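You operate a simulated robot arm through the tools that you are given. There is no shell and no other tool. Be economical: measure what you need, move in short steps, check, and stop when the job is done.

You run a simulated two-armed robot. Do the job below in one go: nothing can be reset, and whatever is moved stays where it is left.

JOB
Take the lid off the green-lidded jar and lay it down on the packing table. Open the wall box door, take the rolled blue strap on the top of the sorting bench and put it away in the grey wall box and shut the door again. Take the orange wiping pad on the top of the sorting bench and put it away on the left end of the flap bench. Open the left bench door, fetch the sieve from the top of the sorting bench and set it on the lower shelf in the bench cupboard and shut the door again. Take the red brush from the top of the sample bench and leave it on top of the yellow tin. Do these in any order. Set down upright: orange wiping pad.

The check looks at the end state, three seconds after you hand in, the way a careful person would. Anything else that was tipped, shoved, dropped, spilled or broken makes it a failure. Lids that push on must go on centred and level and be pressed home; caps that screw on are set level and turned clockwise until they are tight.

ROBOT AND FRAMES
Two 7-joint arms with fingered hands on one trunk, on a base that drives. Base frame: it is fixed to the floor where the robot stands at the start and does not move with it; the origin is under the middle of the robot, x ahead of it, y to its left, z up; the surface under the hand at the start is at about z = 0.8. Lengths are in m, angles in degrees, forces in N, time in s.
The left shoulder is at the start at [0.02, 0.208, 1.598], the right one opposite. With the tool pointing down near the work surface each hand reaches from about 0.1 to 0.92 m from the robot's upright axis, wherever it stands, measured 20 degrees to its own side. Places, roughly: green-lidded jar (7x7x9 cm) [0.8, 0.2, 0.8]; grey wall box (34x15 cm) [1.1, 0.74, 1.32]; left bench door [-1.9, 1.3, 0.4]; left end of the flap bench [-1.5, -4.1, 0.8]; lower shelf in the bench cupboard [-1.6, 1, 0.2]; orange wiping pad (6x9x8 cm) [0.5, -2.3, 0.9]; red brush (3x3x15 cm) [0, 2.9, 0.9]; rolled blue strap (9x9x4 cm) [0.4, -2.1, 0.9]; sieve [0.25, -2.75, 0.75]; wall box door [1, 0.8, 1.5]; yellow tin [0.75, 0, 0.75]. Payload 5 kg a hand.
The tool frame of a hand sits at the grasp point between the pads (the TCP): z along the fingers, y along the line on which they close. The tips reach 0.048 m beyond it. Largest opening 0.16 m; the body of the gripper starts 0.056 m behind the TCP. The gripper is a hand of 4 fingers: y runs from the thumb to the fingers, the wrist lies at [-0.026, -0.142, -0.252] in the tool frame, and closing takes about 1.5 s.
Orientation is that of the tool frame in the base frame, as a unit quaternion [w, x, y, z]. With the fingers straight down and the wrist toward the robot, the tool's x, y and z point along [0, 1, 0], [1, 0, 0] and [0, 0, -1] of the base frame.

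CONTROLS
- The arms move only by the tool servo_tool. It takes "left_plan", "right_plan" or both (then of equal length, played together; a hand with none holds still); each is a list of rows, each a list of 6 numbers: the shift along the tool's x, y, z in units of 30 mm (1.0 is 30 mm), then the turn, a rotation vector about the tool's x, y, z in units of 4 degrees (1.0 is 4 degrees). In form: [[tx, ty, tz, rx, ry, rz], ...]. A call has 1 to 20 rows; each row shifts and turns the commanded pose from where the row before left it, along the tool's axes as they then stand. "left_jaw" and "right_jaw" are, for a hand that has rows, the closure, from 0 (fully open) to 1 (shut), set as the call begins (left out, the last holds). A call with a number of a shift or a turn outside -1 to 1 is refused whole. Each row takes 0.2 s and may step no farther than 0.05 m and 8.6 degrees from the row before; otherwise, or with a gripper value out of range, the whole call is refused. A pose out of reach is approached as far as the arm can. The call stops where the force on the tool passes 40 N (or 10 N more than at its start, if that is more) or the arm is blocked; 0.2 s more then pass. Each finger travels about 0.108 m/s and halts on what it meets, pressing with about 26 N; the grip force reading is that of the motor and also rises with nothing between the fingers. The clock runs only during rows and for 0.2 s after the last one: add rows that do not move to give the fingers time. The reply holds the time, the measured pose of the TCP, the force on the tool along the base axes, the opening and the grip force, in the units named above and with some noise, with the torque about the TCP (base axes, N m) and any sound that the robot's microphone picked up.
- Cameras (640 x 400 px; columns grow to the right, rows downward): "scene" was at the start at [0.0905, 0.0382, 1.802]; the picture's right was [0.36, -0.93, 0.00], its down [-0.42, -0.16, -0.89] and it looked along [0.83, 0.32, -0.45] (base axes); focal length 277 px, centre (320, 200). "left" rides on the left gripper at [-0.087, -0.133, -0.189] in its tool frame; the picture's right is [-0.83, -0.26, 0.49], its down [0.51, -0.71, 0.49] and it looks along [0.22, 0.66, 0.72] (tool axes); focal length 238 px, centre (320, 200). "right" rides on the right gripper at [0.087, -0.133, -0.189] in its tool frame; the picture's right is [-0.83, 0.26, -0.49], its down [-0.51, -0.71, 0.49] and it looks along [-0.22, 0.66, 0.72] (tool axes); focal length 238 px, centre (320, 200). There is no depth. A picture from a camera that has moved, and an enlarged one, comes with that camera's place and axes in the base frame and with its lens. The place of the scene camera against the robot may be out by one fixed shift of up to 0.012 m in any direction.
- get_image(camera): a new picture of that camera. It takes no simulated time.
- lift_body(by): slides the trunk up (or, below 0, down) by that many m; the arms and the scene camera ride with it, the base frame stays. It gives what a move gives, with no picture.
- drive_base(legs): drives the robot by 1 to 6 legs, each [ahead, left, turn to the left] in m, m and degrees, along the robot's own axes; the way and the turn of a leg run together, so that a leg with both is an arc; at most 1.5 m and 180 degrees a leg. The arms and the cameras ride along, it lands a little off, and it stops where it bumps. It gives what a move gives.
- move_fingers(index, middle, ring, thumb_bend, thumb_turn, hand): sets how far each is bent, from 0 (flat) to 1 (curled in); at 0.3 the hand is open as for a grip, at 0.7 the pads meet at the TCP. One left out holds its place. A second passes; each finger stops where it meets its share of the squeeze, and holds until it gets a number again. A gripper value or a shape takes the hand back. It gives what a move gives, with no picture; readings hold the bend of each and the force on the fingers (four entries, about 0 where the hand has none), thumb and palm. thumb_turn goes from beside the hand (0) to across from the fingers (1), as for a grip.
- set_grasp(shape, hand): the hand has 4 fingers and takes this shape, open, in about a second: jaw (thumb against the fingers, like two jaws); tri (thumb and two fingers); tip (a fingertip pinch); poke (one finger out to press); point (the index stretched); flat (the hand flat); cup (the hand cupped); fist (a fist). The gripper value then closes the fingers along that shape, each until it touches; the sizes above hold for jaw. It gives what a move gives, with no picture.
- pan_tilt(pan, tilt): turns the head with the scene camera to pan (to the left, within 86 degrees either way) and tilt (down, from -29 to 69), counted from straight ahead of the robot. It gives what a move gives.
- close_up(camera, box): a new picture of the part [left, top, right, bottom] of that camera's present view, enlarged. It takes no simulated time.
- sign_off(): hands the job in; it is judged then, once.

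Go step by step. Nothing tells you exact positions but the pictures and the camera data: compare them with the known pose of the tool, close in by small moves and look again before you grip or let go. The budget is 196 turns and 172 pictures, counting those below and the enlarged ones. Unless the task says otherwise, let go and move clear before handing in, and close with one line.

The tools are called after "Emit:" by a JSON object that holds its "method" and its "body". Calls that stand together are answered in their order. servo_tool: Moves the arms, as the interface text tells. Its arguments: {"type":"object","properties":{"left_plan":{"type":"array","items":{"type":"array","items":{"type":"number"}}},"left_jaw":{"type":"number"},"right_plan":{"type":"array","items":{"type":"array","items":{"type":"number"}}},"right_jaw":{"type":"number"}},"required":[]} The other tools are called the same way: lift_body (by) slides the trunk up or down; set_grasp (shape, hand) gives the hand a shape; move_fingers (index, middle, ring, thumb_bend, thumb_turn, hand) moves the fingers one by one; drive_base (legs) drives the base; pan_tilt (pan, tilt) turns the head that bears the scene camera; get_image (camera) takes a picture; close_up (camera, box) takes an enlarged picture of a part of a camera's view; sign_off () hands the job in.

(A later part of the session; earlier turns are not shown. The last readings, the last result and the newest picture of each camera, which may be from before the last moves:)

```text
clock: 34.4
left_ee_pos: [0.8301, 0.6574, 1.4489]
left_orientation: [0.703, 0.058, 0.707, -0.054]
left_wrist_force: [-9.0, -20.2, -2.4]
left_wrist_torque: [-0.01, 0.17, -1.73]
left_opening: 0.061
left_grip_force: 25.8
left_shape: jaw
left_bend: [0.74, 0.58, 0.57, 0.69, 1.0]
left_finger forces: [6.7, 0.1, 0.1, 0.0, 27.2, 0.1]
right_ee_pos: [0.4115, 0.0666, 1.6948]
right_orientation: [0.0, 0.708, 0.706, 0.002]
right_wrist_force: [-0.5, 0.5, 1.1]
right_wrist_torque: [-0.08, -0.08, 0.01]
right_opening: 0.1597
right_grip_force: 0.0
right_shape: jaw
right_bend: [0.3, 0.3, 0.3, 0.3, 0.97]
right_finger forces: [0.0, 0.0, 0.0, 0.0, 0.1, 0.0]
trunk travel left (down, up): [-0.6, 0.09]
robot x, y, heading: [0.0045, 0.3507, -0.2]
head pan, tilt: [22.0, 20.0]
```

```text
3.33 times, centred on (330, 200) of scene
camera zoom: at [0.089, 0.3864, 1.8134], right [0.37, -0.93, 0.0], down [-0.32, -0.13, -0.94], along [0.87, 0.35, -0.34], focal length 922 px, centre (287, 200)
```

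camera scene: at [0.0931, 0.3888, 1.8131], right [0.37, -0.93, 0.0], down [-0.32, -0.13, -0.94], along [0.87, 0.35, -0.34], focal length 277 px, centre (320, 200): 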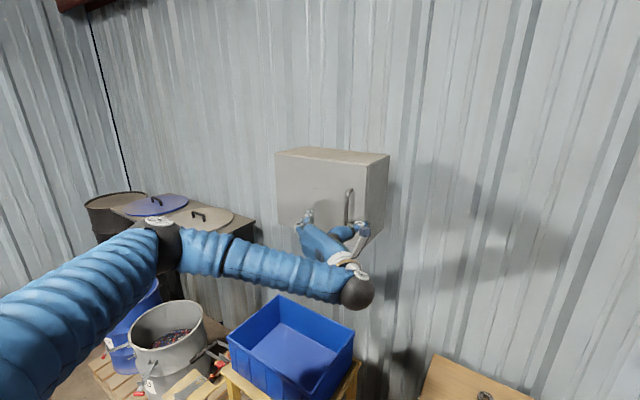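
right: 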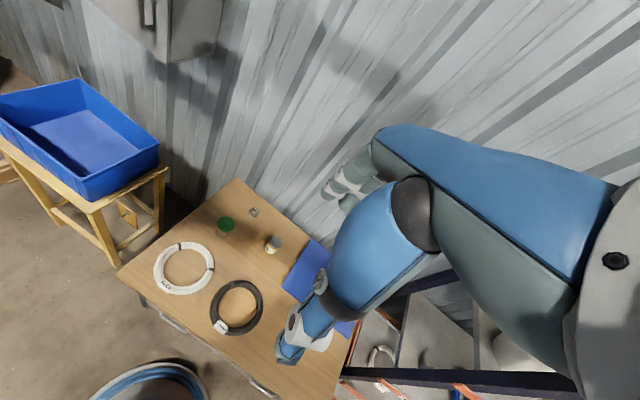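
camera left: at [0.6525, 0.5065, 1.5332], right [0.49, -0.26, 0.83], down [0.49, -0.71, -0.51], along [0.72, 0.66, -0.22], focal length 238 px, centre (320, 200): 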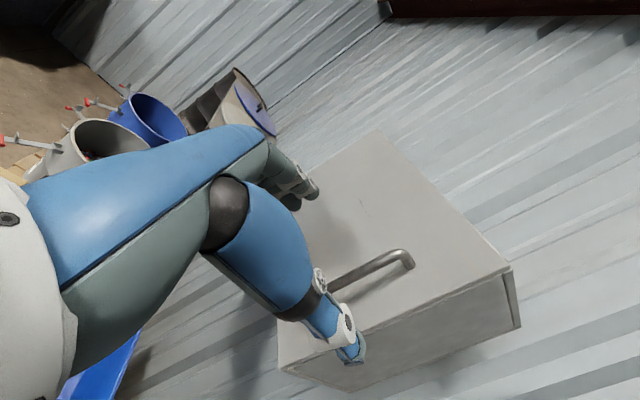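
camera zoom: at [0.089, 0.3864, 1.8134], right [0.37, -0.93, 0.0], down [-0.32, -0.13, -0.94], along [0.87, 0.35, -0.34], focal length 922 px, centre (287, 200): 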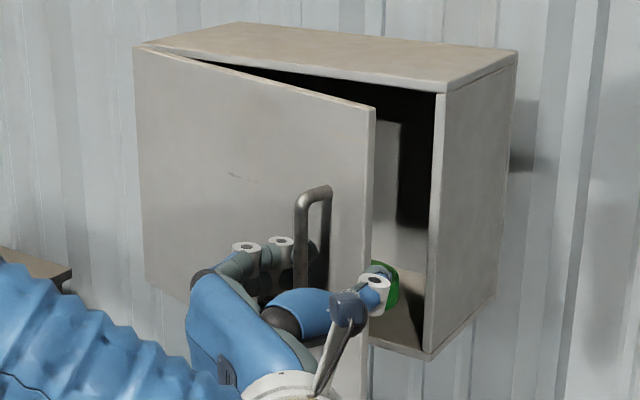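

The door is opening. Continuing the arc.

Emit:
{"method": "servo_tool", "body": {"left_plan": [[0, 0.24, -0.66, 0.5, 0, 0], [0, 0.26, -0.65, 0.5, 0, 0], [0, 0.28, -0.64, 0.5, 0, 0], [0, 0.3, -0.63, 0.5, 0, 0], [0, 0.32, -0.61, 0.5, 0, 0]]}}

Emit:
{"method": "close_up", "body": {"camera": "scene", "box": [230, 130, 422, 260]}}

```text
clock: 35.6
left_ee_pos: [0.749, 0.7225, 1.4485]
left_orientation: [0.696, 0.118, 0.699, -0.115]
left_wrist_force: [1.7, -5.1, 0.6]
left_wrist_torque: [0.11, -0.19, -2.5]
left_opening: 0.0612
left_grip_force: 26.2
left_shape: jaw
left_bend: [0.73, 0.57, 0.56, 0.71, 1.0]
left_finger forces: [19.1, 3.4, 9.3, 0.0, 30.9, 0.0]
right_ee_pos: [0.4139, 0.0684, 1.6947]
right_orientation: [0.0, 0.709, 0.705, 0.0]
right_wrist_force: [-1.2, 0.4, 0.0]
right_wrist_torque: [-0.09, -0.06, 0.0]
right_opening: 0.1594
right_grip_force: 0.1
right_shape: jaw
right_bend: [0.3, 0.3, 0.3, 0.3, 0.97]
right_finger forces: [0.0, 0.0, 0.0, 0.1, 0.1, 0.0]
trunk travel left (down, up): [-0.6, 0.09]
robot x, y, heading: [-0.0011, 0.352, 0.0]
head pan, tilt: [22.0, 20.0]
```

```text
3.08 times, centred on (326, 195) of scene
camera zoom: at [0.0913, 0.3895, 1.8132], right [0.37, -0.93, 0.0], down [-0.32, -0.13, -0.94], along [0.87, 0.35, -0.34], focal length 851 px, centre (302, 215)
```

zoom: 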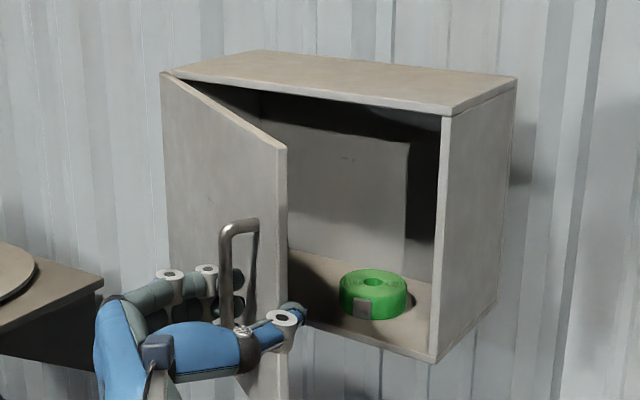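

Emit:
{"method": "servo_tool", "body": {"left_plan": [[0, 0.36, -0.6, 0.7, 0, 0], [0, 0.37, -0.59, 0.7, 0, 0], [0, 0.38, -0.58, 0.7, 0, 0], [0, 0.39, -0.57, 0.7, 0, 0], [0, 0.41, -0.57, 0.7, 0, 0]]}}

Emit:
{"method": "close_up", "body": {"camera": "scene", "box": [200, 130, 422, 270]}}

```text
clock: 36.8
left_ee_pos: [0.695, 0.811, 1.4484]
left_orientation: [0.676, 0.202, 0.68, -0.199]
left_wrist_force: [6.8, -3.4, 1.4]
left_wrist_torque: [0.02, -0.41, -2.69]
left_opening: 0.0607
left_grip_force: 26.2
left_shape: jaw
left_bend: [0.73, 0.56, 0.55, 0.72, 1.0]
left_finger forces: [21.8, 5.5, 10.9, 0.1, 31.2, 0.0]
right_ee_pos: [0.413, 0.0695, 1.6954]
right_orientation: [0.0, 0.708, 0.706, 0.0]
right_wrist_force: [-0.7, 0.4, 1.0]
right_wrist_torque: [-0.06, -0.1, -0.04]
right_opening: 0.1598
right_grip_force: 0.1
right_shape: jaw
right_bend: [0.3, 0.3, 0.3, 0.3, 0.97]
right_finger forces: [0.1, 0.1, 0.0, 0.0, 0.0, 0.1]
trunk travel left (down, up): [-0.6, 0.09]
robot x, y, heading: [-0.0002, 0.348, -0.0]
head pan, tilt: [22.0, 20.0]
```

```text
2.86 times, centred on (311, 200) of scene
camera zoom: at [0.0912, 0.3898, 1.8132], right [0.37, -0.93, 0.0], down [-0.32, -0.13, -0.94], along [0.87, 0.35, -0.34], focal length 790 px, centre (346, 200)
```

zoom: 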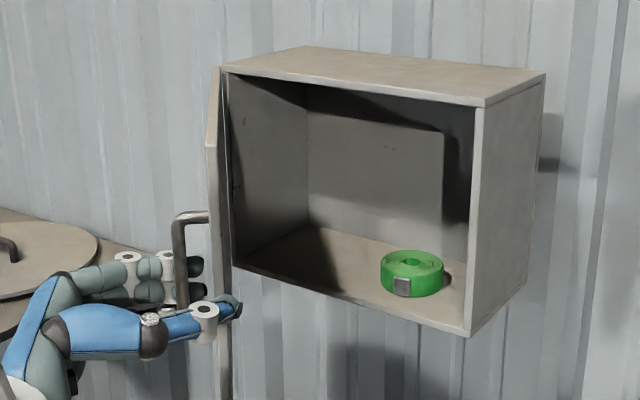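

Emit:
{"method": "servo_tool", "body": {"left_plan": [[0, 0.43, -0.54, 0.7, 0, 0], [0, 0.44, -0.53, 0.7, 0, 0], [0, 0.45, -0.52, 0.7, 0, 0], [0, 0.46, -0.52, 0.7, 0, 0], [0, 0.48, -0.51, 0.7, 0, 0]]}}

Emit:
{"method": "servo_tool", "body": {"left_plan": [[0, 0, 0, 0, 0, 0], [0, 0, 0, 0, 0, 0], [0, 0, 0, 0, 0, 0], [0, 0, 0, 0, 0, 0], [0, 0, 0, 0, 0, 0], [0, 0, 0, 0, 0, 0]], "left_jaw": 0}}

Emit:
{"method": "close_up", "body": {"camera": "scene", "box": [160, 130, 422, 290]}}

Emit:
{"method": "get_image", "body": {"camera": "left"}}

```text
clock: 38.0
left_ee_pos: [0.6727, 0.9127, 1.4501]
left_orientation: [0.647, 0.283, 0.651, -0.28]
left_wrist_force: [-19.7, -8.3, -4.4]
left_wrist_torque: [-0.01, 0.02, -2.66]
left_opening: 0.0628
left_grip_force: 26.0
left_shape: jaw
left_bend: [0.74, 0.58, 0.57, 0.68, 1.0]
left_finger forces: [11.0, 2.5, 4.6, 0.0, 37.2, 0.1]
right_ee_pos: [0.4118, 0.0698, 1.6956]
right_orientation: [0.0, 0.708, 0.707, 0.001]
right_wrist_force: [0.2, 1.2, 0.8]
right_wrist_torque: [-0.06, 0.0, -0.02]
right_opening: 0.1597
right_grip_force: 0.1
right_shape: jaw
right_bend: [0.3, 0.3, 0.3, 0.3, 0.97]
right_finger forces: [0.1, 0.0, 0.0, 0.1, 0.0, 0.0]
trunk travel left (down, up): [-0.6, 0.09]
robot x, y, heading: [0.001, 0.3478, -0.1]
head pan, tilt: [22.0, 20.0]
```

```text
clock: 39.4
left_ee_pos: [0.6746, 0.9116, 1.4498]
left_orientation: [0.647, 0.283, 0.65, -0.28]
left_wrist_force: [-0.2, -0.2, 1.4]
left_wrist_torque: [0.02, -0.01, 0.04]
left_opening: 0.1594
left_grip_force: 0.1
left_shape: jaw
left_bend: [0.3, 0.3, 0.3, 0.3, 0.98]
left_finger forces: [0.1, 0.1, 0.0, 0.0, 0.1, 0.0]
right_ee_pos: [0.4129, 0.0684, 1.6947]
right_orientation: [0.0, 0.708, 0.706, 0.0]
right_wrist_force: [-0.5, 0.1, 0.6]
right_wrist_torque: [0.01, 0.0, -0.03]
right_opening: 0.1593
right_grip_force: 0.1
right_shape: jaw
right_bend: [0.3, 0.3, 0.3, 0.3, 0.97]
right_finger forces: [0.0, 0.0, 0.0, 0.0, 0.0, 0.1]
trunk travel left (down, up): [-0.6, 0.09]
robot x, y, heading: [0.0009, 0.349, -0.1]
head pan, tilt: [22.0, 20.0]
```

```text
2.44 times, centred on (291, 210) of scene
camera zoom: at [0.0916, 0.3886, 1.8132], right [0.37, -0.93, 0.0], down [-0.32, -0.13, -0.94], along [0.87, 0.35, -0.34], focal length 676 px, centre (391, 176)
```

zoom: 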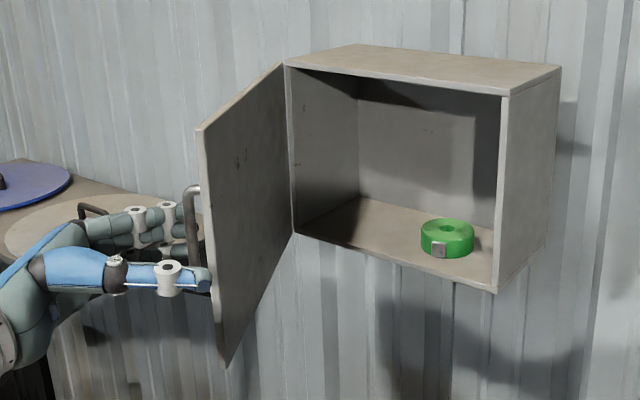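

```text
138 pictures are left
camera left: at [0.4501, 0.958, 1.5377], right [0.15, -0.54, 0.83], down [-0.19, -0.84, -0.51], along [0.97, -0.08, -0.22], focal length 238 px, centre (320, 200)
```

left: 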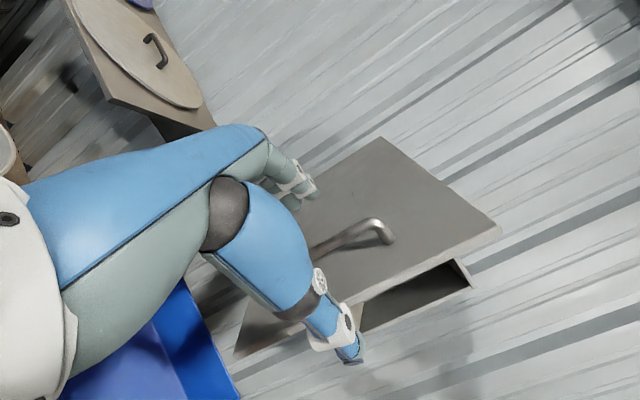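

The door stands open about 85°. Backing the left hand away and looking to the right.

Emit:
{"method": "servo_tool", "body": {"left_plan": [[0, 0, -1, 0, 0, 0], [0, 0, -1, 0, 0, 0], [0, 0, -1, 0, 0, 0], [0, 0, -1, 0, 0, 0], [0, 0, -1, 0, 0, 0], [0, 0, 0, -1, 0, 0], [0, 0, 0, -1, 0, 0], [0, 0, 0, -1, 0, 0], [0, 0, 0, -1, 0, 0], [0, 0, 0, -1, 0, 0], [0, 0, 0, -1, 0, 0], [0, 0, 0, -1, 0, 0], [0, 0, 0, -1, 0, 0], [0, 0, 0, -1, 0, 0], [0, 0, 0, -1, 0, 0], [0, 0, 0, -1, 0, 0], [0, 0, 0, -0.8, 0, 0]]}}

Emit:
{"method": "servo_tool", "body": {"left_plan": [[0, -0.9, -0.3, 0, 0, 0], [0, -0.9, -0.3, 0, 0, 0], [0, -0.9, -0.3, 0, 0, 0], [0, -0.9, -0.3, 0, 0, 0], [0, -0.9, -0.3, 0, 0, 0], [0, -0.9, -0.3, 0, 0, 0], [0, -0.9, -0.3, 0, 0, 0], [0, -0.9, -0.3, 0, 0, 0], [0, -0.9, -0.3, 0, 0, 0], [0, -0.9, -0.3, 0, 0, 0]]}}

Emit:
{"method": "pan_tilt", "body": {"pan": -80, "tilt": 20}}

Emit:
{"method": "get_image", "body": {"camera": "scene"}}

```text
clock: 43.0
left_ee_pos: [0.5738, 1.0217, 1.4511]
left_orientation: [0.706, 0.0, 0.709, 0.004]
left_wrist_force: [0.0, -0.3, -0.2]
left_wrist_torque: [0.0, -0.06, 0.02]
left_opening: 0.1599
left_grip_force: 0.1
left_shape: jaw
left_bend: [0.3, 0.3, 0.3, 0.3, 0.98]
left_finger forces: [0.0, 0.0, 0.0, 0.0, 0.1, 0.0]
right_ee_pos: [0.4155, 0.0694, 1.6938]
right_orientation: [-0.001, 0.708, 0.706, 0.0]
right_wrist_force: [0.5, -0.1, 0.2]
right_wrist_torque: [-0.02, 0.02, 0.03]
right_opening: 0.1595
right_grip_force: 0.1
right_shape: jaw
right_bend: [0.3, 0.3, 0.3, 0.3, 0.97]
right_finger forces: [0.0, 0.0, 0.1, 0.0, 0.0, 0.0]
trunk travel left (down, up): [-0.6, 0.09]
robot x, y, heading: [-0.0006, 0.3481, -0.1]
head pan, tilt: [22.0, 20.0]
```

```text
clock: 45.4
left_ee_pos: [0.5639, 0.7432, 1.6339]
left_orientation: [0.833, 0.028, 0.553, 0.006]
left_wrist_force: [-0.4, 1.4, -0.7]
left_wrist_torque: [0.08, 0.02, -0.15]
left_opening: 0.1595
left_grip_force: 0.1
left_shape: jaw
left_bend: [0.3, 0.3, 0.3, 0.3, 0.97]
left_finger forces: [0.0, 0.0, 0.0, 0.0, 0.0, 0.0]
left hand out of reach, approached as far as the arm can: row 5, 6, 7, 8, 9, 10
right_ee_pos: [0.4118, 0.0733, 1.6958]
right_orientation: [0.0, 0.708, 0.706, -0.001]
right_wrist_force: [-1.4, 1.3, -0.3]
right_wrist_torque: [-0.17, -0.11, -0.01]
right_opening: 0.1595
right_grip_force: 0.1
right_shape: jaw
right_bend: [0.3, 0.3, 0.3, 0.3, 0.97]
right_finger forces: [0.0, 0.0, 0.0, 0.0, 0.1, 0.1]
trunk travel left (down, up): [-0.6, 0.09]
robot x, y, heading: [0.001, 0.3476, 0.0]
head pan, tilt: [22.0, 20.0]
stopped in row 10 (left hand): the arm was blocked; the commanded pose is now the measured one
```

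```text
clock: 47.2
left_ee_pos: [0.5673, 0.7416, 1.634]
left_orientation: [0.832, 0.029, 0.554, 0.007]
left_wrist_force: [0.4, -0.4, 0.2]
left_wrist_torque: [0.01, 0.0, 0.01]
left_opening: 0.16
left_grip_force: 0.0
left_shape: jaw
left_bend: [0.3, 0.3, 0.3, 0.3, 0.97]
left_finger forces: [0.0, 0.0, 0.1, 0.0, 0.0, 0.1]
right_ee_pos: [0.4152, 0.0688, 1.6954]
right_orientation: [-0.001, 0.708, 0.706, -0.001]
right_wrist_force: [-0.1, 0.5, -0.8]
right_wrist_torque: [0.01, -0.01, -0.01]
right_opening: 0.1595
right_grip_force: 0.1
right_shape: jaw
right_bend: [0.3, 0.3, 0.3, 0.3, 0.97]
right_finger forces: [0.0, 0.1, 0.0, 0.1, 0.0, 0.1]
trunk travel left (down, up): [-0.6, 0.09]
robot x, y, heading: [-0.0011, 0.3503, 0.1]
head pan, tilt: [-80.0, 20.0]
```

```text
137 pictures are left
camera scene: at [0.0219, 0.2626, 1.8132], right [-0.98, -0.17, 0.0], down [-0.06, 0.34, -0.94], along [0.16, -0.93, -0.34], focal length 277 px, centre (320, 200)
```

scene: 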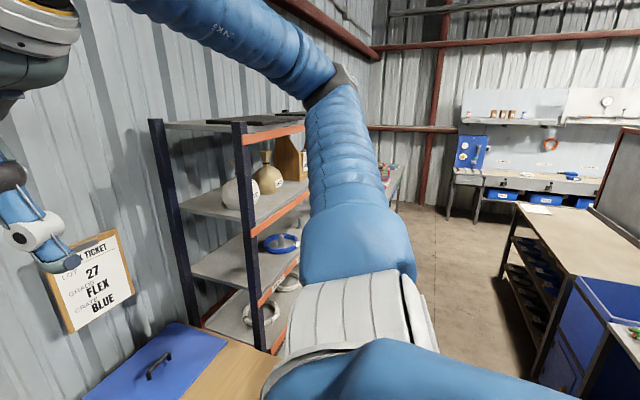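

The sorting bench is hidden behind my own arm. I'll return the left hand to pointing down.

Emit:
{"method": "servo_tool", "body": {"left_plan": [[0, 0, 0, 0.97, 0.97, 0.65], [0, 0, 0, 0.97, 0.97, 0.65], [0, 0, 0, 0.97, 0.97, 0.65], [0, 0, 0, 0.97, 0.97, 0.65], [0, 0, 0, 0.97, 0.97, 0.65], [0, 0, 0, 0.97, 0.97, 0.65], [0, 0, 0, 0.97, 0.97, 0.65], [0, 0, 0, 0.97, 0.97, 0.65], [0, 0, 0, 0.97, 0.97, 0.65], [0, 0, 0, 0.97, 0.97, 0.65], [0, 0, 0, 0.97, 0.97, 0.65]]}}

Emit:
{"method": "servo_tool", "body": {"left_plan": [[0, 0, 0, 0.97, 0.97, 0.65], [0, 0, 0, 0.97, 0.97, 0.65], [0, 0, 0, 0.97, 0.97, 0.65], [0, 0, 0, 0.97, 0.97, 0.65], [0, 0, 0, 0.97, 0.97, 0.65], [0, 0, 0, 0.97, 0.97, 0.65], [0, 0, 0, 0.97, 0.97, 0.65], [0, 0, 0, 0.97, 0.97, 0.65], [0, 0, 0, 0.97, 0.97, 0.65], [0, 0, 0, 0.97, 0.97, 0.65], [0, 0, 0, 0.97, 0.97, 0.65]]}}

Emit:
{"method": "drive_base", "body": {"legs": [[-0.3, 0, 0], [0, 0, -90]]}}

Emit:
{"method": "pan_tilt", "body": {"pan": 10, "tilt": 20}}

Emit:
{"method": "get_image", "body": {"camera": "scene"}}

```text
clock: 48.6
left_ee_pos: [0.6177, 0.7378, 1.6224]
left_orientation: [0.673, 0.278, 0.686, 0.011]
left_wrist_force: [-34.8, -17.3, 8.8]
left_wrist_torque: [0.11, 0.1, 0.83]
left_opening: 0.1599
left_grip_force: 0.2
left_shape: jaw
left_bend: [0.3, 0.3, 0.43, 0.3, 0.97]
left_finger forces: [0.1, 0.1, 37.4, 0.0, 0.0, 0.0]
left hand out of reach, approached as far as the arm can: row 1, 2, 3, 4, 5, 6
right_ee_pos: [0.4081, 0.0658, 1.6943]
right_orientation: [0.0, 0.708, 0.706, 0.001]
right_wrist_force: [1.1, 1.3, -0.2]
right_wrist_torque: [-0.04, 0.14, -0.01]
right_opening: 0.1596
right_grip_force: 0.0
right_shape: jaw
right_bend: [0.3, 0.3, 0.3, 0.3, 0.97]
right_finger forces: [0.1, 0.0, 0.0, 0.1, 0.0, 0.0]
trunk travel left (down, up): [-0.6, 0.09]
robot x, y, heading: [-0.0023, 0.3497, -0.1]
head pan, tilt: [-80.0, 20.0]
stopped in row 7 (left hand): the force on the tool passed its limit at 48 N (the readings are from after the stop); the commanded pose is now the measured one
```

```text
clock: 51.0
left_ee_pos: [0.6284, 0.7428, 1.6163]
left_orientation: [0.215, 0.623, 0.752, 0.021]
left_wrist_force: [-0.1, 0.4, -0.6]
left_wrist_torque: [0.02, 0.01, 0.02]
left_opening: 0.1602
left_grip_force: 0.1
left_shape: jaw
left_bend: [0.3, 0.3, 0.3, 0.3, 0.97]
left_finger forces: [0.1, 0.1, 0.0, 0.1, 0.0, 0.0]
right_ee_pos: [0.4162, 0.0677, 1.6941]
right_orientation: [-0.001, 0.708, 0.706, 0.0]
right_wrist_force: [1.0, -0.7, -0.6]
right_wrist_torque: [-0.03, 0.08, 0.02]
right_opening: 0.1601
right_grip_force: 0.0
right_shape: jaw
right_bend: [0.3, 0.3, 0.3, 0.3, 0.97]
right_finger forces: [0.0, 0.0, 0.0, 0.1, 0.0, 0.0]
trunk travel left (down, up): [-0.6, 0.09]
robot x, y, heading: [0.0022, 0.3474, -0.0]
head pan, tilt: [-80.0, 20.0]
```

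```text
clock: 56.9
left_ee_pos: [0.0946, -0.2786, 1.6172]
left_orientation: [0.168, 0.972, 0.092, -0.139]
left_wrist_force: [0.0, -0.4, -0.4]
left_wrist_torque: [0.01, -0.01, 0.02]
left_opening: 0.1602
left_grip_force: 0.0
left_shape: jaw
left_bend: [0.3, 0.3, 0.3, 0.3, 0.97]
left_finger forces: [0.0, 0.0, 0.1, 0.0, 0.1, 0.1]
right_ee_pos: [-0.5784, -0.0667, 1.6943]
right_orientation: [-0.001, 1.0, 0.0, 0.0]
right_wrist_force: [0.3, -0.2, 0.1]
right_wrist_torque: [0.02, -0.02, 0.01]
right_opening: 0.1598
right_grip_force: 0.0
right_shape: jaw
right_bend: [0.3, 0.3, 0.3, 0.3, 0.97]
right_finger forces: [0.0, 0.0, 0.0, 0.0, 0.0, 0.0]
trunk travel left (down, up): [-0.6, 0.09]
robot x, y, heading: [-0.2959, 0.3493, -90.0]
head pan, tilt: [-80.0, 20.0]
```

```text
clock: 58.5
left_ee_pos: [0.0946, -0.278, 1.6174]
left_orientation: [0.168, 0.972, 0.092, -0.139]
left_wrist_force: [0.2, -1.2, 0.7]
left_wrist_torque: [-0.01, 0.02, -0.03]
left_opening: 0.1602
left_grip_force: 0.0
left_shape: jaw
left_bend: [0.3, 0.3, 0.3, 0.3, 0.97]
left_finger forces: [0.0, 0.0, 0.1, 0.0, 0.0, 0.0]
right_ee_pos: [-0.5786, -0.0648, 1.6937]
right_orientation: [-0.001, 1.0, -0.001, 0.0]
right_wrist_force: [-0.6, -0.2, 0.7]
right_wrist_torque: [0.02, 0.01, 0.03]
right_opening: 0.1599
right_grip_force: 0.2
right_shape: jaw
right_bend: [0.3, 0.3, 0.3, 0.3, 0.97]
right_finger forces: [0.1, 0.0, 0.1, 0.1, 0.1, 0.0]
trunk travel left (down, up): [-0.6, 0.09]
robot x, y, heading: [-0.2992, 0.3476, -89.7]
head pan, tilt: [10.0, 20.0]
```

```text
136 pictures are left
camera scene: at [-0.2882, 0.2516, 1.8132], right [-0.98, -0.17, 0.0], down [-0.06, 0.34, -0.94], along [0.16, -0.93, -0.34], focal length 277 px, centre (320, 200)
```

scene: 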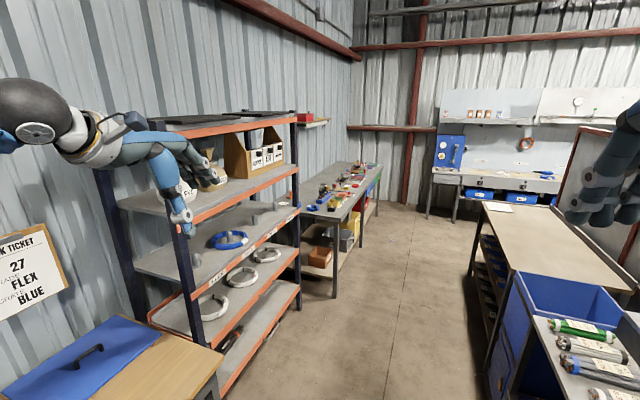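

The sorting bench stands along the wall beyond the rack. Taking a closer look.

Emit:
{"method": "close_up", "body": {"camera": "scene", "box": [290, 140, 410, 215]}}

Emit:
{"method": "close_up", "body": {"camera": "scene", "box": [400, 80, 640, 230]}}

```text
5.33 times, centred on (350, 178) of scene
camera zoom: at [-0.2882, 0.2516, 1.8132], right [-0.98, -0.17, 0.0], down [-0.06, 0.34, -0.94], along [0.16, -0.93, -0.34], focal length 1476 px, centre (160, 320)
```

zoom: 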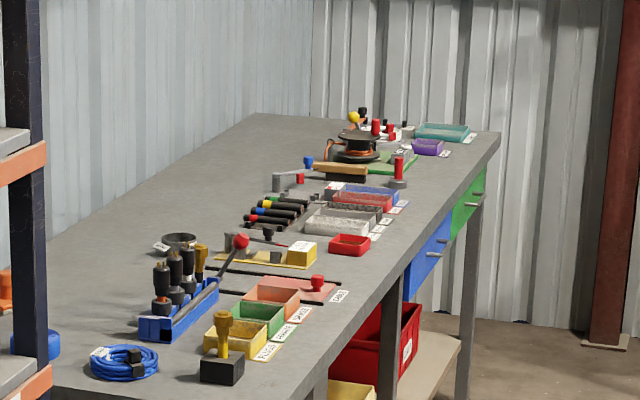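

```text
2.67 times, centred on (520, 155) of scene
camera zoom: at [-0.2882, 0.2516, 1.8132], right [-0.98, -0.17, 0.0], down [-0.06, 0.34, -0.94], along [0.16, -0.93, -0.34], focal length 738 px, centre (-213, 320)
```

zoom: 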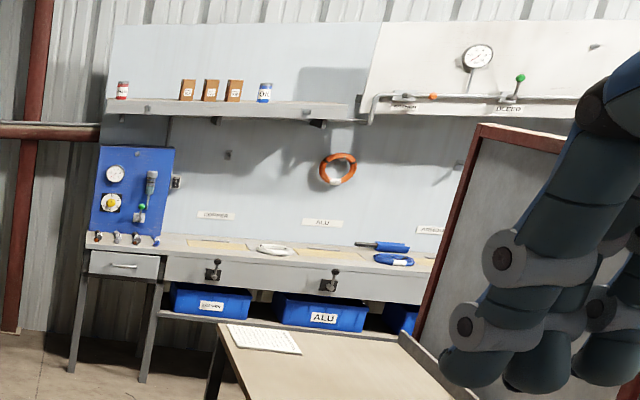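

Re-levelling the left hand and tucking it, then driving down the aisle to face the sorting bench.

Emit:
{"method": "servo_tool", "body": {"left_plan": [[0, 0, 0, 0.8, 0.67, 0.44], [0, 0, 0, 0.8, 0.67, 0.44], [0, 0, 0, 0.8, 0.67, 0.44], [0, 0, 0, 0.8, 0.67, 0.44], [0, 0, 0, 0.8, 0.67, 0.44], [0, 0, 0, 0.8, 0.67, 0.44], [-0.8, 0, 0.5, 0, 0, 0], [-0.8, 0, 0.5, 0, 0, 0], [-0.8, 0, 0.5, 0, 0, 0], [-0.8, 0, 0.5, 0, 0, 0], [-0.8, 0, 0.5, 0, 0, 0], [-0.8, 0, 0.5, 0, 0, 0]]}}

Emit:
{"method": "drive_base", "body": {"legs": [[1.25, -0.1, 0], [1.3, 0, 0], [0, 0, 90]]}}

Emit:
{"method": "pan_tilt", "body": {"pan": 0, "tilt": 40}}

Emit:
{"method": "get_image", "body": {"camera": "scene"}}

```text
clock: 61.1
left_ee_pos: [-0.0509, -0.2792, 1.5252]
left_orientation: [0.002, 1.0, 0.002, 0.001]
left_wrist_force: [-1.2, -0.2, -0.5]
left_wrist_torque: [0.03, -0.07, 0.01]
left_opening: 0.1597
left_grip_force: 0.1
left_shape: jaw
left_bend: [0.3, 0.3, 0.3, 0.3, 0.97]
left_finger forces: [0.0, 0.0, 0.0, 0.1, 0.1, 0.1]
right_ee_pos: [-0.5805, -0.0666, 1.6935]
right_orientation: [-0.002, 1.0, -0.002, 0.002]
right_wrist_force: [0.4, -0.4, -0.6]
right_wrist_torque: [0.07, -0.04, 0.02]
right_opening: 0.1598
right_grip_force: 0.2
right_shape: jaw
right_bend: [0.3, 0.3, 0.3, 0.3, 0.97]
right_finger forces: [0.0, 0.0, 0.0, 0.0, 0.1, 0.0]
trunk travel left (down, up): [-0.6, 0.09]
robot x, y, heading: [-0.2987, 0.3533, -90.1]
head pan, tilt: [10.0, 20.0]
```

```text
clock: 77.5
left_ee_pos: [0.2159, -1.9594, 1.5263]
left_orientation: [0.001, 0.709, 0.705, 0.002]
left_wrist_force: [-0.2, 0.8, 0.4]
left_wrist_torque: [-0.01, 0.01, 0.01]
left_opening: 0.16
left_grip_force: 0.0
left_shape: jaw
left_bend: [0.3, 0.3, 0.3, 0.3, 0.97]
left_finger forces: [0.1, 0.1, 0.0, 0.0, 0.1, 0.0]
right_ee_pos: [-0.0026, -2.4876, 1.6945]
right_orientation: [-0.001, 0.71, 0.704, -0.001]
right_wrist_force: [-0.4, 0.1, -0.8]
right_wrist_torque: [-0.02, 0.0, -0.02]
right_opening: 0.1599
right_grip_force: 0.0
right_shape: jaw
right_bend: [0.3, 0.3, 0.3, 0.3, 0.97]
right_finger forces: [0.1, 0.1, 0.0, 0.0, 0.0, 0.0]
trunk travel left (down, up): [-0.6, 0.09]
robot x, y, heading: [-0.4152, -2.2077, -0.3]
head pan, tilt: [10.0, 20.0]
```

```text
clock: 78.3
left_ee_pos: [0.2157, -1.9589, 1.5268]
left_orientation: [0.001, 0.709, 0.705, 0.002]
left_wrist_force: [0.6, -0.3, -0.6]
left_wrist_torque: [0.0, -0.03, 0.03]
left_opening: 0.1601
left_grip_force: 0.1
left_shape: jaw
left_bend: [0.3, 0.3, 0.3, 0.3, 0.97]
left_finger forces: [0.0, 0.1, 0.0, 0.0, 0.0, 0.0]
right_ee_pos: [-0.0023, -2.4872, 1.694]
right_orientation: [-0.001, 0.71, 0.704, 0.0]
right_wrist_force: [-0.3, -0.5, -0.2]
right_wrist_torque: [-0.01, 0.04, 0.01]
right_opening: 0.1597
right_grip_force: 0.1
right_shape: jaw
right_bend: [0.3, 0.3, 0.3, 0.3, 0.97]
right_finger forces: [0.0, 0.0, 0.0, 0.0, 0.1, 0.1]
trunk travel left (down, up): [-0.6, 0.09]
robot x, y, heading: [-0.4143, -2.2072, -0.4]
head pan, tilt: [0.0, 40.0]
```

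```text
133 pictures are left
camera scene: at [-0.324, -2.2007, 1.7819], right [-0.01, -1.0, 0.0], down [-0.64, 0.0, -0.77], along [0.77, 0.0, -0.64], focal length 277 px, centre (320, 200)
```

scene: 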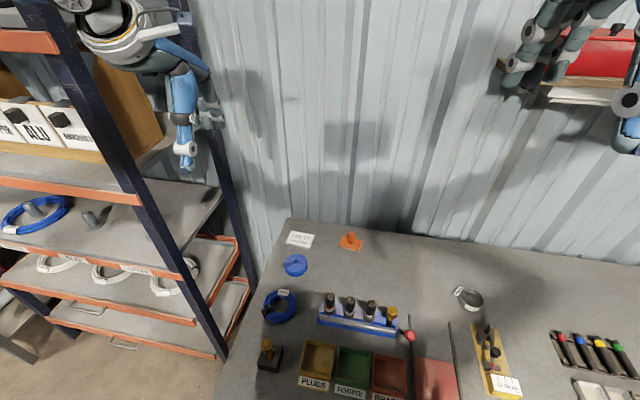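

Emit:
{"method": "close_up", "body": {"camera": "scene", "box": [230, 210, 430, 335]}}

Emit:
{"method": "close_up", "body": {"camera": "scene", "box": [400, 260, 624, 400]}}

```text
3.20 times, centred on (330, 272) of scene
camera zoom: at [-0.324, -2.2007, 1.7819], right [-0.01, -1.0, 0.0], down [-0.64, 0.0, -0.77], along [0.77, 0.0, -0.64], focal length 885 px, centre (288, -32)
```

zoom: 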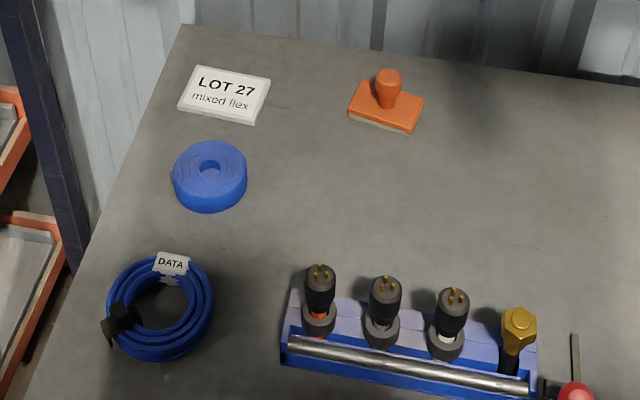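

```text
2.86 times, centred on (512, 330) of scene
camera zoom: at [-0.324, -2.2007, 1.7819], right [-0.01, -1.0, 0.0], down [-0.64, 0.0, -0.77], along [0.77, 0.0, -0.64], focal length 790 px, centre (-229, -171)
```

zoom: 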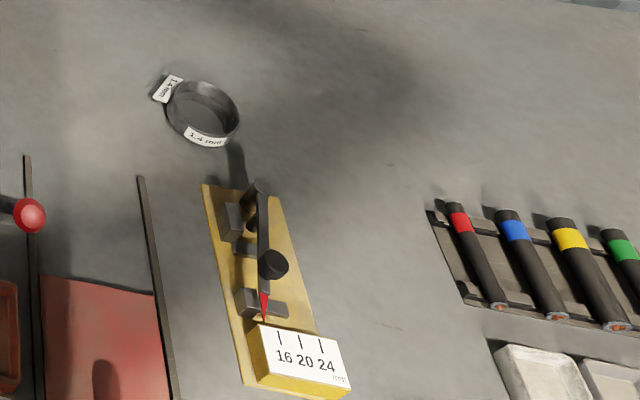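

The items are clear: the blue strap roll at about (0.34, -2.11), the orange pad with a knob at about (0.45, -2.33), and the small black sieve at about (0.19, -2.74). Bringing the left hand above the strap.

Emit:
{"method": "servo_tool", "body": {"left_plan": [[-0.31, 0.27, 1, 0, 0, 0], [-0.31, 0.27, 1, 0, 0, 0], [-0.31, 0.27, 1, 0, 0, 0], [-0.31, 0.27, 1, 0, 0, 0], [-0.31, 0.27, 1, 0, 0, 0], [-0.31, 0.27, 1, 0, 0, 0], [-0.31, 0.27, 1, 0, 0, 0], [-0.31, 0.27, 1, 0, 0, 0], [-0.31, 0.27, 1, 0, 0, 0], [-0.31, 0.27, 1, 0, 0, 0], [-0.31, 0.27, 1, 0, 0, 0], [-0.31, 0.27, 1, 0, 0, 0], [-0.31, 0.27, 1, 0, 0, 0], [-0.31, 0.27, 1, 0, 0, 0], [-0.31, 0.27, 1, 0, 0, 0]]}}

Emit:
{"method": "get_image", "body": {"camera": "left"}}

Emit:
{"method": "get_image", "body": {"camera": "scene"}}

```text
clock: 81.5
left_ee_pos: [0.3391, -2.099, 1.0766]
left_orientation: [0.0, 0.709, 0.706, 0.002]
left_wrist_force: [1.3, 0.2, -0.2]
left_wrist_torque: [0.0, 0.16, -0.02]
left_opening: 0.16
left_grip_force: 0.1
left_shape: jaw
left_bend: [0.3, 0.3, 0.3, 0.3, 0.97]
left_finger forces: [0.0, 0.0, 0.0, 0.0, 0.1, 0.0]
right_ee_pos: [0.0015, -2.4879, 1.6936]
right_orientation: [-0.001, 0.709, 0.705, 0.001]
right_wrist_force: [0.3, -0.1, 0.2]
right_wrist_torque: [0.05, 0.1, 0.04]
right_opening: 0.1597
right_grip_force: 0.1
right_shape: jaw
right_bend: [0.3, 0.3, 0.3, 0.3, 0.97]
right_finger forces: [0.0, 0.1, 0.0, 0.0, 0.0, 0.0]
trunk travel left (down, up): [-0.6, 0.09]
robot x, y, heading: [-0.4144, -2.2079, -0.2]
head pan, tilt: [0.0, 40.0]
```

```text
130 pictures are left
camera left: at [0.2064, -2.1871, 1.2644], right [-0.26, -0.83, -0.49], down [-0.71, 0.51, -0.49], along [0.66, 0.22, -0.72], focal length 238 px, centre (320, 200)
```

left: 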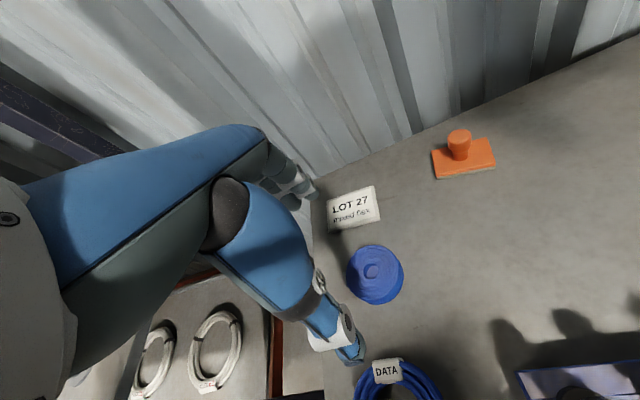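

```text
129 pictures are left
camera scene: at [-0.3227, -2.2019, 1.7817], right [-0.01, -1.0, 0.0], down [-0.64, 0.0, -0.77], along [0.77, 0.0, -0.64], focal length 277 px, centre (320, 200)
```

scene: 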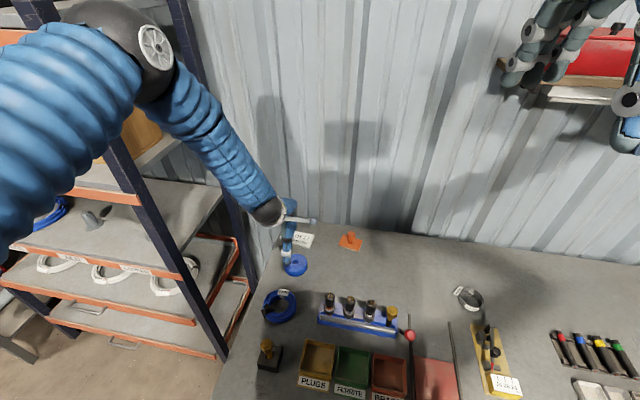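

Emit:
{"method": "servo_tool", "body": {"left_plan": [[-0.13, 0.11, 1, 0, 0, 0], [-0.13, 0.11, 1, 0, 0, 0], [-0.13, 0.11, 1, 0, 0, 0], [-0.13, 0.11, 0.9, 0, 0, 0], [0, 0, 0, 0, 0, 0]]}}

Emit:
{"method": "get_image", "body": {"camera": "left"}}

Emit:
{"method": "close_up", "body": {"camera": "scene", "box": [240, 190, 368, 290]}}

```text
clock: 82.7
left_ee_pos: [0.3522, -2.1145, 0.9595]
left_orientation: [0.001, 0.709, 0.705, 0.001]
left_wrist_force: [-0.4, -0.2, 0.9]
left_wrist_torque: [-0.03, -0.03, -0.01]
left_opening: 0.1601
left_grip_force: 0.0
left_shape: jaw
left_bend: [0.3, 0.3, 0.3, 0.3, 0.97]
left_finger forces: [0.0, 0.0, 0.0, 0.0, 0.0, 0.1]
right_ee_pos: [-0.0013, -2.4871, 1.6939]
right_orientation: [0.0, 0.71, 0.704, -0.001]
right_wrist_force: [0.0, 0.4, 0.7]
right_wrist_torque: [0.01, -0.02, -0.02]
right_opening: 0.1594
right_grip_force: 0.0
right_shape: jaw
right_bend: [0.3, 0.3, 0.3, 0.3, 0.97]
right_finger forces: [0.0, 0.0, 0.0, 0.0, 0.1, 0.0]
trunk travel left (down, up): [-0.6, 0.09]
robot x, y, heading: [-0.4124, -2.2015, -0.4]
head pan, tilt: [0.0, 40.0]
```

```text
128 pictures are left
camera left: at [0.218, -2.201, 1.1475], right [-0.26, -0.83, -0.49], down [-0.7, 0.51, -0.49], along [0.66, 0.22, -0.72], focal length 238 px, centre (320, 200)
```

left: 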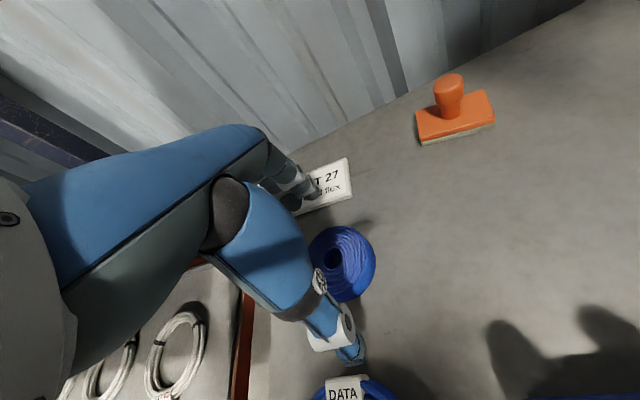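

```text
4.00 times, centred on (304, 240) of scene
camera zoom: at [-0.3244, -2.2009, 1.7819], right [-0.01, -1.0, 0.0], down [-0.64, 0.0, -0.77], along [0.77, 0.0, -0.64], focal length 1107 px, centre (384, 40)
```

zoom: 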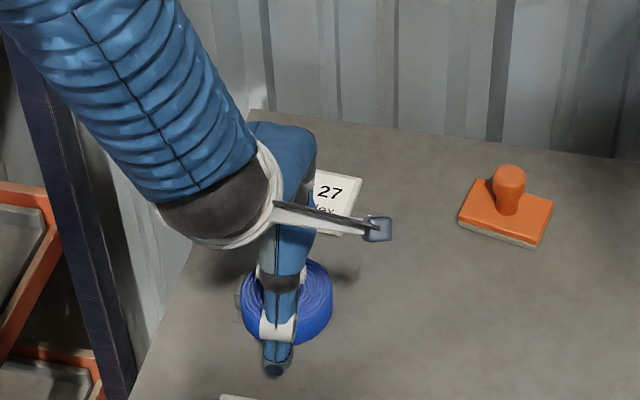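

The strap hub is at about (0.349, -2.119) with its top at 0.907. Pre-closing partly to keep clear of the card, lowering, then gripping.

Emit:
{"method": "servo_tool", "body": {"left_plan": [[-0.1, -0.1, 0, 0, 0, 0], [0, 0, 0, 0, 0, 0], [0, 0, 0, 0, 0, 0]], "left_jaw": 0.2}}

Emit:
{"method": "get_image", "body": {"camera": "left"}}

```text
clock: 83.5
left_ee_pos: [0.349, -2.1166, 0.9587]
left_orientation: [0.001, 0.709, 0.705, 0.002]
left_wrist_force: [0.2, 0.7, 0.6]
left_wrist_torque: [-0.03, -0.02, 0.01]
left_opening: 0.128
left_grip_force: 0.1
left_shape: jaw
left_bend: [0.26, 0.34, 0.32, 0.51, 0.99]
left_finger forces: [0.0, 0.0, 0.1, 0.0, 0.0, 0.0]
right_ee_pos: [-0.0, -2.4871, 1.6937]
right_orientation: [-0.001, 0.71, 0.704, 0.0]
right_wrist_force: [-0.3, -0.2, -0.2]
right_wrist_torque: [-0.02, 0.02, 0.01]
right_opening: 0.1597
right_grip_force: 0.1
right_shape: jaw
right_bend: [0.3, 0.3, 0.3, 0.3, 0.97]
right_finger forces: [0.0, 0.0, 0.1, 0.1, 0.1, 0.0]
trunk travel left (down, up): [-0.6, 0.09]
robot x, y, heading: [-0.4127, -2.2065, -0.5]
head pan, tilt: [0.0, 40.0]
```

```text
126 pictures are left
camera left: at [0.2152, -2.2041, 1.1477], right [-0.26, -0.83, -0.49], down [-0.71, 0.51, -0.49], along [0.66, 0.22, -0.72], focal length 238 px, centre (320, 200)
```

left: 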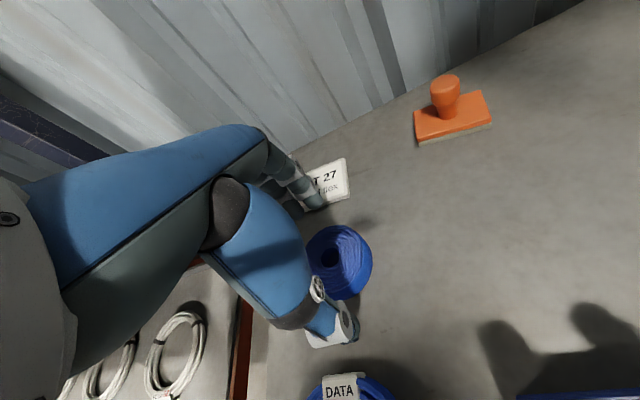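

Emit:
{"method": "servo_tool", "body": {"left_plan": [[0, 0, 0, 0, 0, 0], [0, 0, 0.5, 0, 0, 0], [0, 0, 0.5, 0, 0, 0]], "left_jaw": 0.27}}

Emit:
{"method": "servo_tool", "body": {"left_plan": [[0, 0, 0, 0, 0, 0], [0, 0, 0, 0, 0, 0], [0, 0, 0, 0, 0, 0], [0, 0, 0, 0, 0, 0], [0, 0, 0, 0, 0, 0], [0, 0, 0, 0, 0, 0], [0, 0, 0, 0, 0, 0]], "left_jaw": 1}}

Emit:
{"method": "get_image", "body": {"camera": "left"}}

```text
clock: 84.3
left_ee_pos: [0.3503, -2.1173, 0.9311]
left_orientation: [0.001, 0.709, 0.705, 0.0]
left_wrist_force: [1.5, 1.0, 1.1]
left_wrist_torque: [-0.01, 0.09, 0.0]
left_opening: 0.1171
left_grip_force: 0.1
left_shape: jaw
left_bend: [0.27, 0.36, 0.34, 0.57, 0.99]
left_finger forces: [0.1, 0.1, 0.1, 0.1, 0.0, 0.0]
right_ee_pos: [-0.0013, -2.4869, 1.6935]
right_orientation: [-0.001, 0.71, 0.704, -0.001]
right_wrist_force: [0.1, 0.3, -0.8]
right_wrist_torque: [-0.01, 0.05, 0.01]
right_opening: 0.1598
right_grip_force: 0.1
right_shape: jaw
right_bend: [0.3, 0.3, 0.3, 0.3, 0.97]
right_finger forces: [0.0, 0.1, 0.0, 0.0, 0.0, 0.0]
trunk travel left (down, up): [-0.6, 0.09]
robot x, y, heading: [-0.4167, -2.2031, -0.3]
head pan, tilt: [0.0, 40.0]
```

```text
clock: 85.9
left_ee_pos: [0.3495, -2.1168, 0.9308]
left_orientation: [0.001, 0.709, 0.706, 0.001]
left_wrist_force: [0.5, -0.7, 1.0]
left_wrist_torque: [0.01, 0.01, 0.01]
left_opening: 0.0806
left_grip_force: 25.5
left_shape: jaw
left_bend: [0.74, 0.42, 0.42, 0.72, 1.0]
left_finger forces: [12.4, 8.2, 0.1, 0.0, 21.9, 0.0]
right_ee_pos: [-0.001, -2.4879, 1.6942]
right_orientation: [-0.001, 0.711, 0.703, 0.0]
right_wrist_force: [-1.3, 0.4, -0.2]
right_wrist_torque: [0.0, 0.02, 0.0]
right_opening: 0.1597
right_grip_force: 0.1
right_shape: jaw
right_bend: [0.3, 0.3, 0.3, 0.3, 0.97]
right_finger forces: [0.0, 0.0, 0.0, 0.0, 0.0, 0.1]
trunk travel left (down, up): [-0.6, 0.09]
robot x, y, heading: [-0.4127, -2.1995, -0.3]
head pan, tilt: [0.0, 40.0]
```

```text
125 pictures are left
camera left: at [0.2162, -2.204, 1.118], right [-0.26, -0.83, -0.49], down [-0.71, 0.51, -0.49], along [0.66, 0.22, -0.72], focal length 238 px, centre (320, 200)
```

left: 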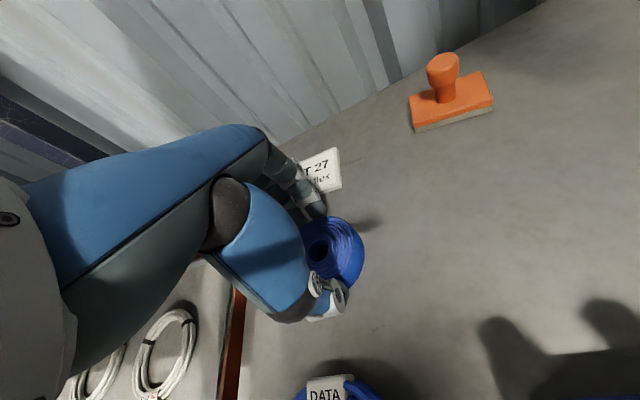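

Gripped. Lifting the strap.

Emit:
{"method": "servo_tool", "body": {"left_plan": [[0, 0, -0.3, 0, 0, 0], [0, 0, -0.6, 0, 0, 0], [0, 0, -1, 0, 0, 0], [0, 0, -1, 0, 0, 0], [0, 0, -1, 0, 0, 0], [0, 0, -1, 0, 0, 0], [0, 0, -1, 0, 0, 0], [0, 0, -1, 0, 0, 0], [0, 0, -1, 0, 0, 0], [0, 0, -1, 0, 0, 0]]}}

Emit:
{"method": "close_up", "body": {"camera": "left", "box": [240, 160, 480, 330]}}

Emit:
{"method": "get_image", "body": {"camera": "scene"}}

```text
clock: 88.1
left_ee_pos: [0.3466, -2.1179, 1.197]
left_orientation: [0.0, 0.709, 0.706, 0.002]
left_wrist_force: [-1.7, 0.1, -2.3]
left_wrist_torque: [-0.02, -0.11, 0.0]
left_opening: 0.0804
left_grip_force: 26.5
left_shape: jaw
left_bend: [0.74, 0.42, 0.42, 0.72, 1.0]
left_finger forces: [12.4, 8.3, 0.1, 0.0, 21.8, 0.0]
right_ee_pos: [-0.0027, -2.4875, 1.6951]
right_orientation: [-0.001, 0.71, 0.704, -0.001]
right_wrist_force: [-0.7, -0.4, 0.0]
right_wrist_torque: [0.01, -0.08, -0.02]
right_opening: 0.1598
right_grip_force: 0.0
right_shape: jaw
right_bend: [0.3, 0.3, 0.3, 0.3, 0.97]
right_finger forces: [0.0, 0.0, 0.0, 0.0, 0.0, 0.1]
trunk travel left (down, up): [-0.6, 0.09]
robot x, y, heading: [-0.4155, -2.2077, -0.4]
head pan, tilt: [0.0, 40.0]
```

```text
2.35 times, centred on (360, 245) of left
camera zoom: at [0.2133, -2.205, 1.3855], right [-0.26, -0.83, -0.49], down [-0.71, 0.51, -0.49], along [0.66, 0.22, -0.72], focal length 561 px, centre (226, 94)
```

zoom: 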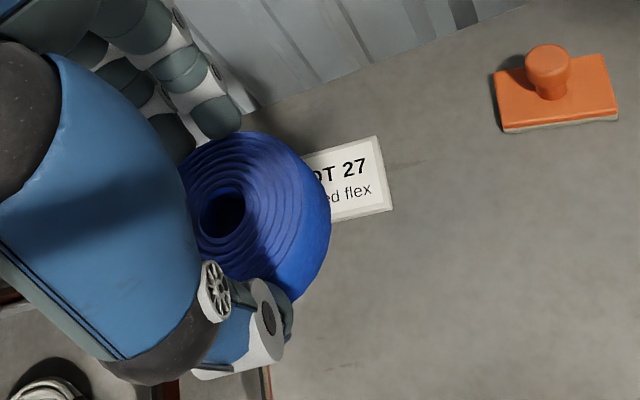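

```text
123 pictures are left
camera scene: at [-0.3251, -2.2014, 1.7819], right [-0.01, -1.0, 0.0], down [-0.64, 0.0, -0.77], along [0.77, 0.0, -0.64], focal length 277 px, centre (320, 200)
```

scene: 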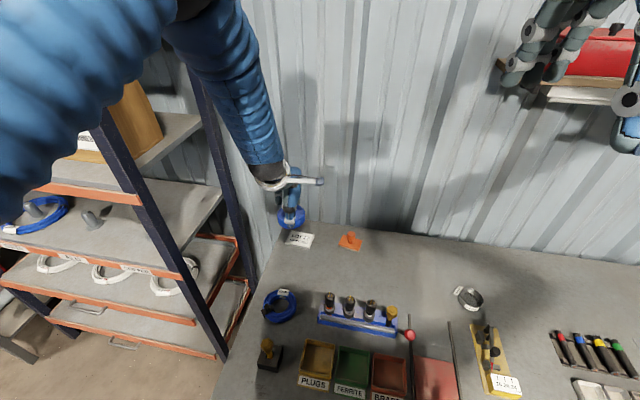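

The strap is held level. Retracting the left hand and bringing the right hand above the pad's knob at about (0.46, -2.332, 0.94).

Emit:
{"method": "servo_tool", "body": {"left_plan": [[0, -0.33, -0.42, 0, 0, 0], [0, -0.33, -0.42, 0, 0, 0], [0, -0.33, -0.42, 0, 0, 0], [0, -0.33, -0.42, 0, 0, 0], [0, -0.33, -0.42, 0, 0, 0], [0, -0.33, -0.42, 0, 0, 0], [0, -0.33, -0.42, 0, 0, 0], [0, -0.33, -0.42, 0, 0, 0], [0, -0.33, -0.42, 0, 0, 0], [0, -0.33, -0.42, 0, 0, 0], [0, -0.33, -0.42, 0, 0, 0], [0, -0.33, -0.42, 0, 0, 0], [0, -0.33, -0.42, 0, 0, 0], [0, -0.33, -0.42, 0, 0, 0], [0, -0.33, -0.42, 0, 0, 0], [0, -0.33, -0.42, 0, 0, 0], [0, -0.33, -0.42, 0, 0, 0], [0, -0.33, -0.42, 0, 0, 0], [0, -0.33, -0.42, 0, 0, 0], [0, -0.33, -0.42, 0, 0, 0]], "right_plan": [[0.258, 0.767, 1, 0, 0, 0], [0.258, 0.767, 1, 0, 0, 0], [0.258, 0.767, 1, 0, 0, 0], [0.258, 0.767, 1, 0, 0, 0], [0.258, 0.767, 1, 0, 0, 0], [0.258, 0.767, 1, 0, 0, 0], [0.258, 0.767, 1, 0, 0, 0], [0.258, 0.767, 1, 0, 0, 0], [0.258, 0.767, 1, 0, 0, 0], [0.258, 0.767, 1, 0, 0, 0], [0.258, 0.767, 1, 0, 0, 0], [0.258, 0.767, 1, 0, 0, 0], [0.258, 0.767, 1, 0, 0, 0], [0.258, 0.767, 1, 0, 0, 0], [0.258, 0.767, 1, 0, 0, 0], [0.258, 0.767, 1, 0, 0, 0], [0.258, 0.767, 1, 0, 0, 0], [0.258, 0.767, 1, 0, 0, 0], [0.258, 0.767, 1, 0, 0, 0], [0.258, 0.767, 1, 0, 0, 0]]}}

Emit:
{"method": "get_image", "body": {"camera": "right"}}

Emit:
{"method": "get_image", "body": {"camera": "scene"}}

```text
clock: 92.3
left_ee_pos: [0.1488, -2.1166, 1.448]
left_orientation: [0.0, 0.709, 0.705, 0.001]
left_wrist_force: [-0.2, 0.4, -2.4]
left_wrist_torque: [0.0, 0.02, 0.01]
left_opening: 0.08
left_grip_force: 26.4
left_shape: jaw
left_bend: [0.74, 0.42, 0.42, 0.72, 1.0]
left_finger forces: [12.5, 8.6, 0.1, 0.0, 21.5, 0.0]
right_ee_pos: [0.4601, -2.3382, 1.0931]
right_orientation: [-0.001, 0.71, 0.704, -0.001]
right_wrist_force: [0.9, -0.4, 0.9]
right_wrist_torque: [0.03, 0.15, -0.05]
right_opening: 0.1597
right_grip_force: 0.0
right_shape: jaw
right_bend: [0.3, 0.3, 0.3, 0.3, 0.97]
right_finger forces: [0.1, 0.0, 0.0, 0.1, 0.1, 0.0]
trunk travel left (down, up): [-0.6, 0.09]
robot x, y, heading: [-0.4143, -2.2048, -0.5]
head pan, tilt: [0.0, 40.0]
```

```text
122 pictures are left
camera right: at [0.329, -2.2493, 1.2808], right [0.25, -0.84, 0.49], down [-0.71, -0.5, -0.49], along [0.65, -0.22, -0.72], focal length 238 px, centre (320, 200)
```

right: 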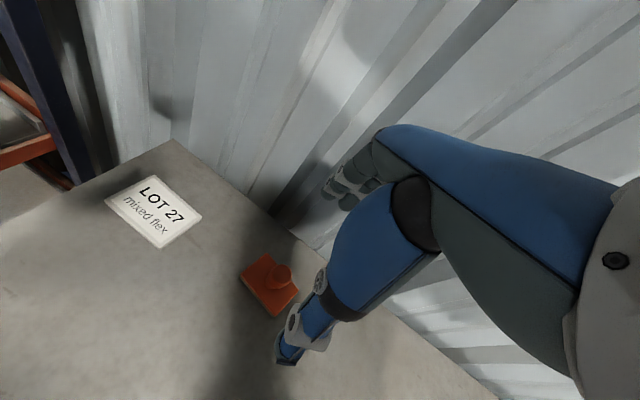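

```text
121 pictures are left
camera scene: at [-0.323, -2.2003, 1.7817], right [-0.01, -1.0, 0.0], down [-0.64, 0.0, -0.77], along [0.77, -0.01, -0.64], focal length 277 px, centre (320, 200)
```

scene: 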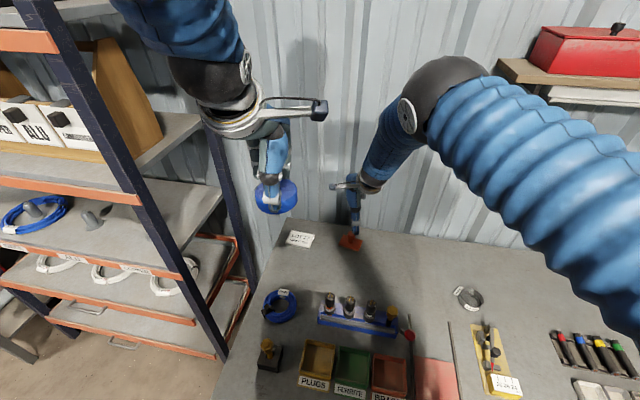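

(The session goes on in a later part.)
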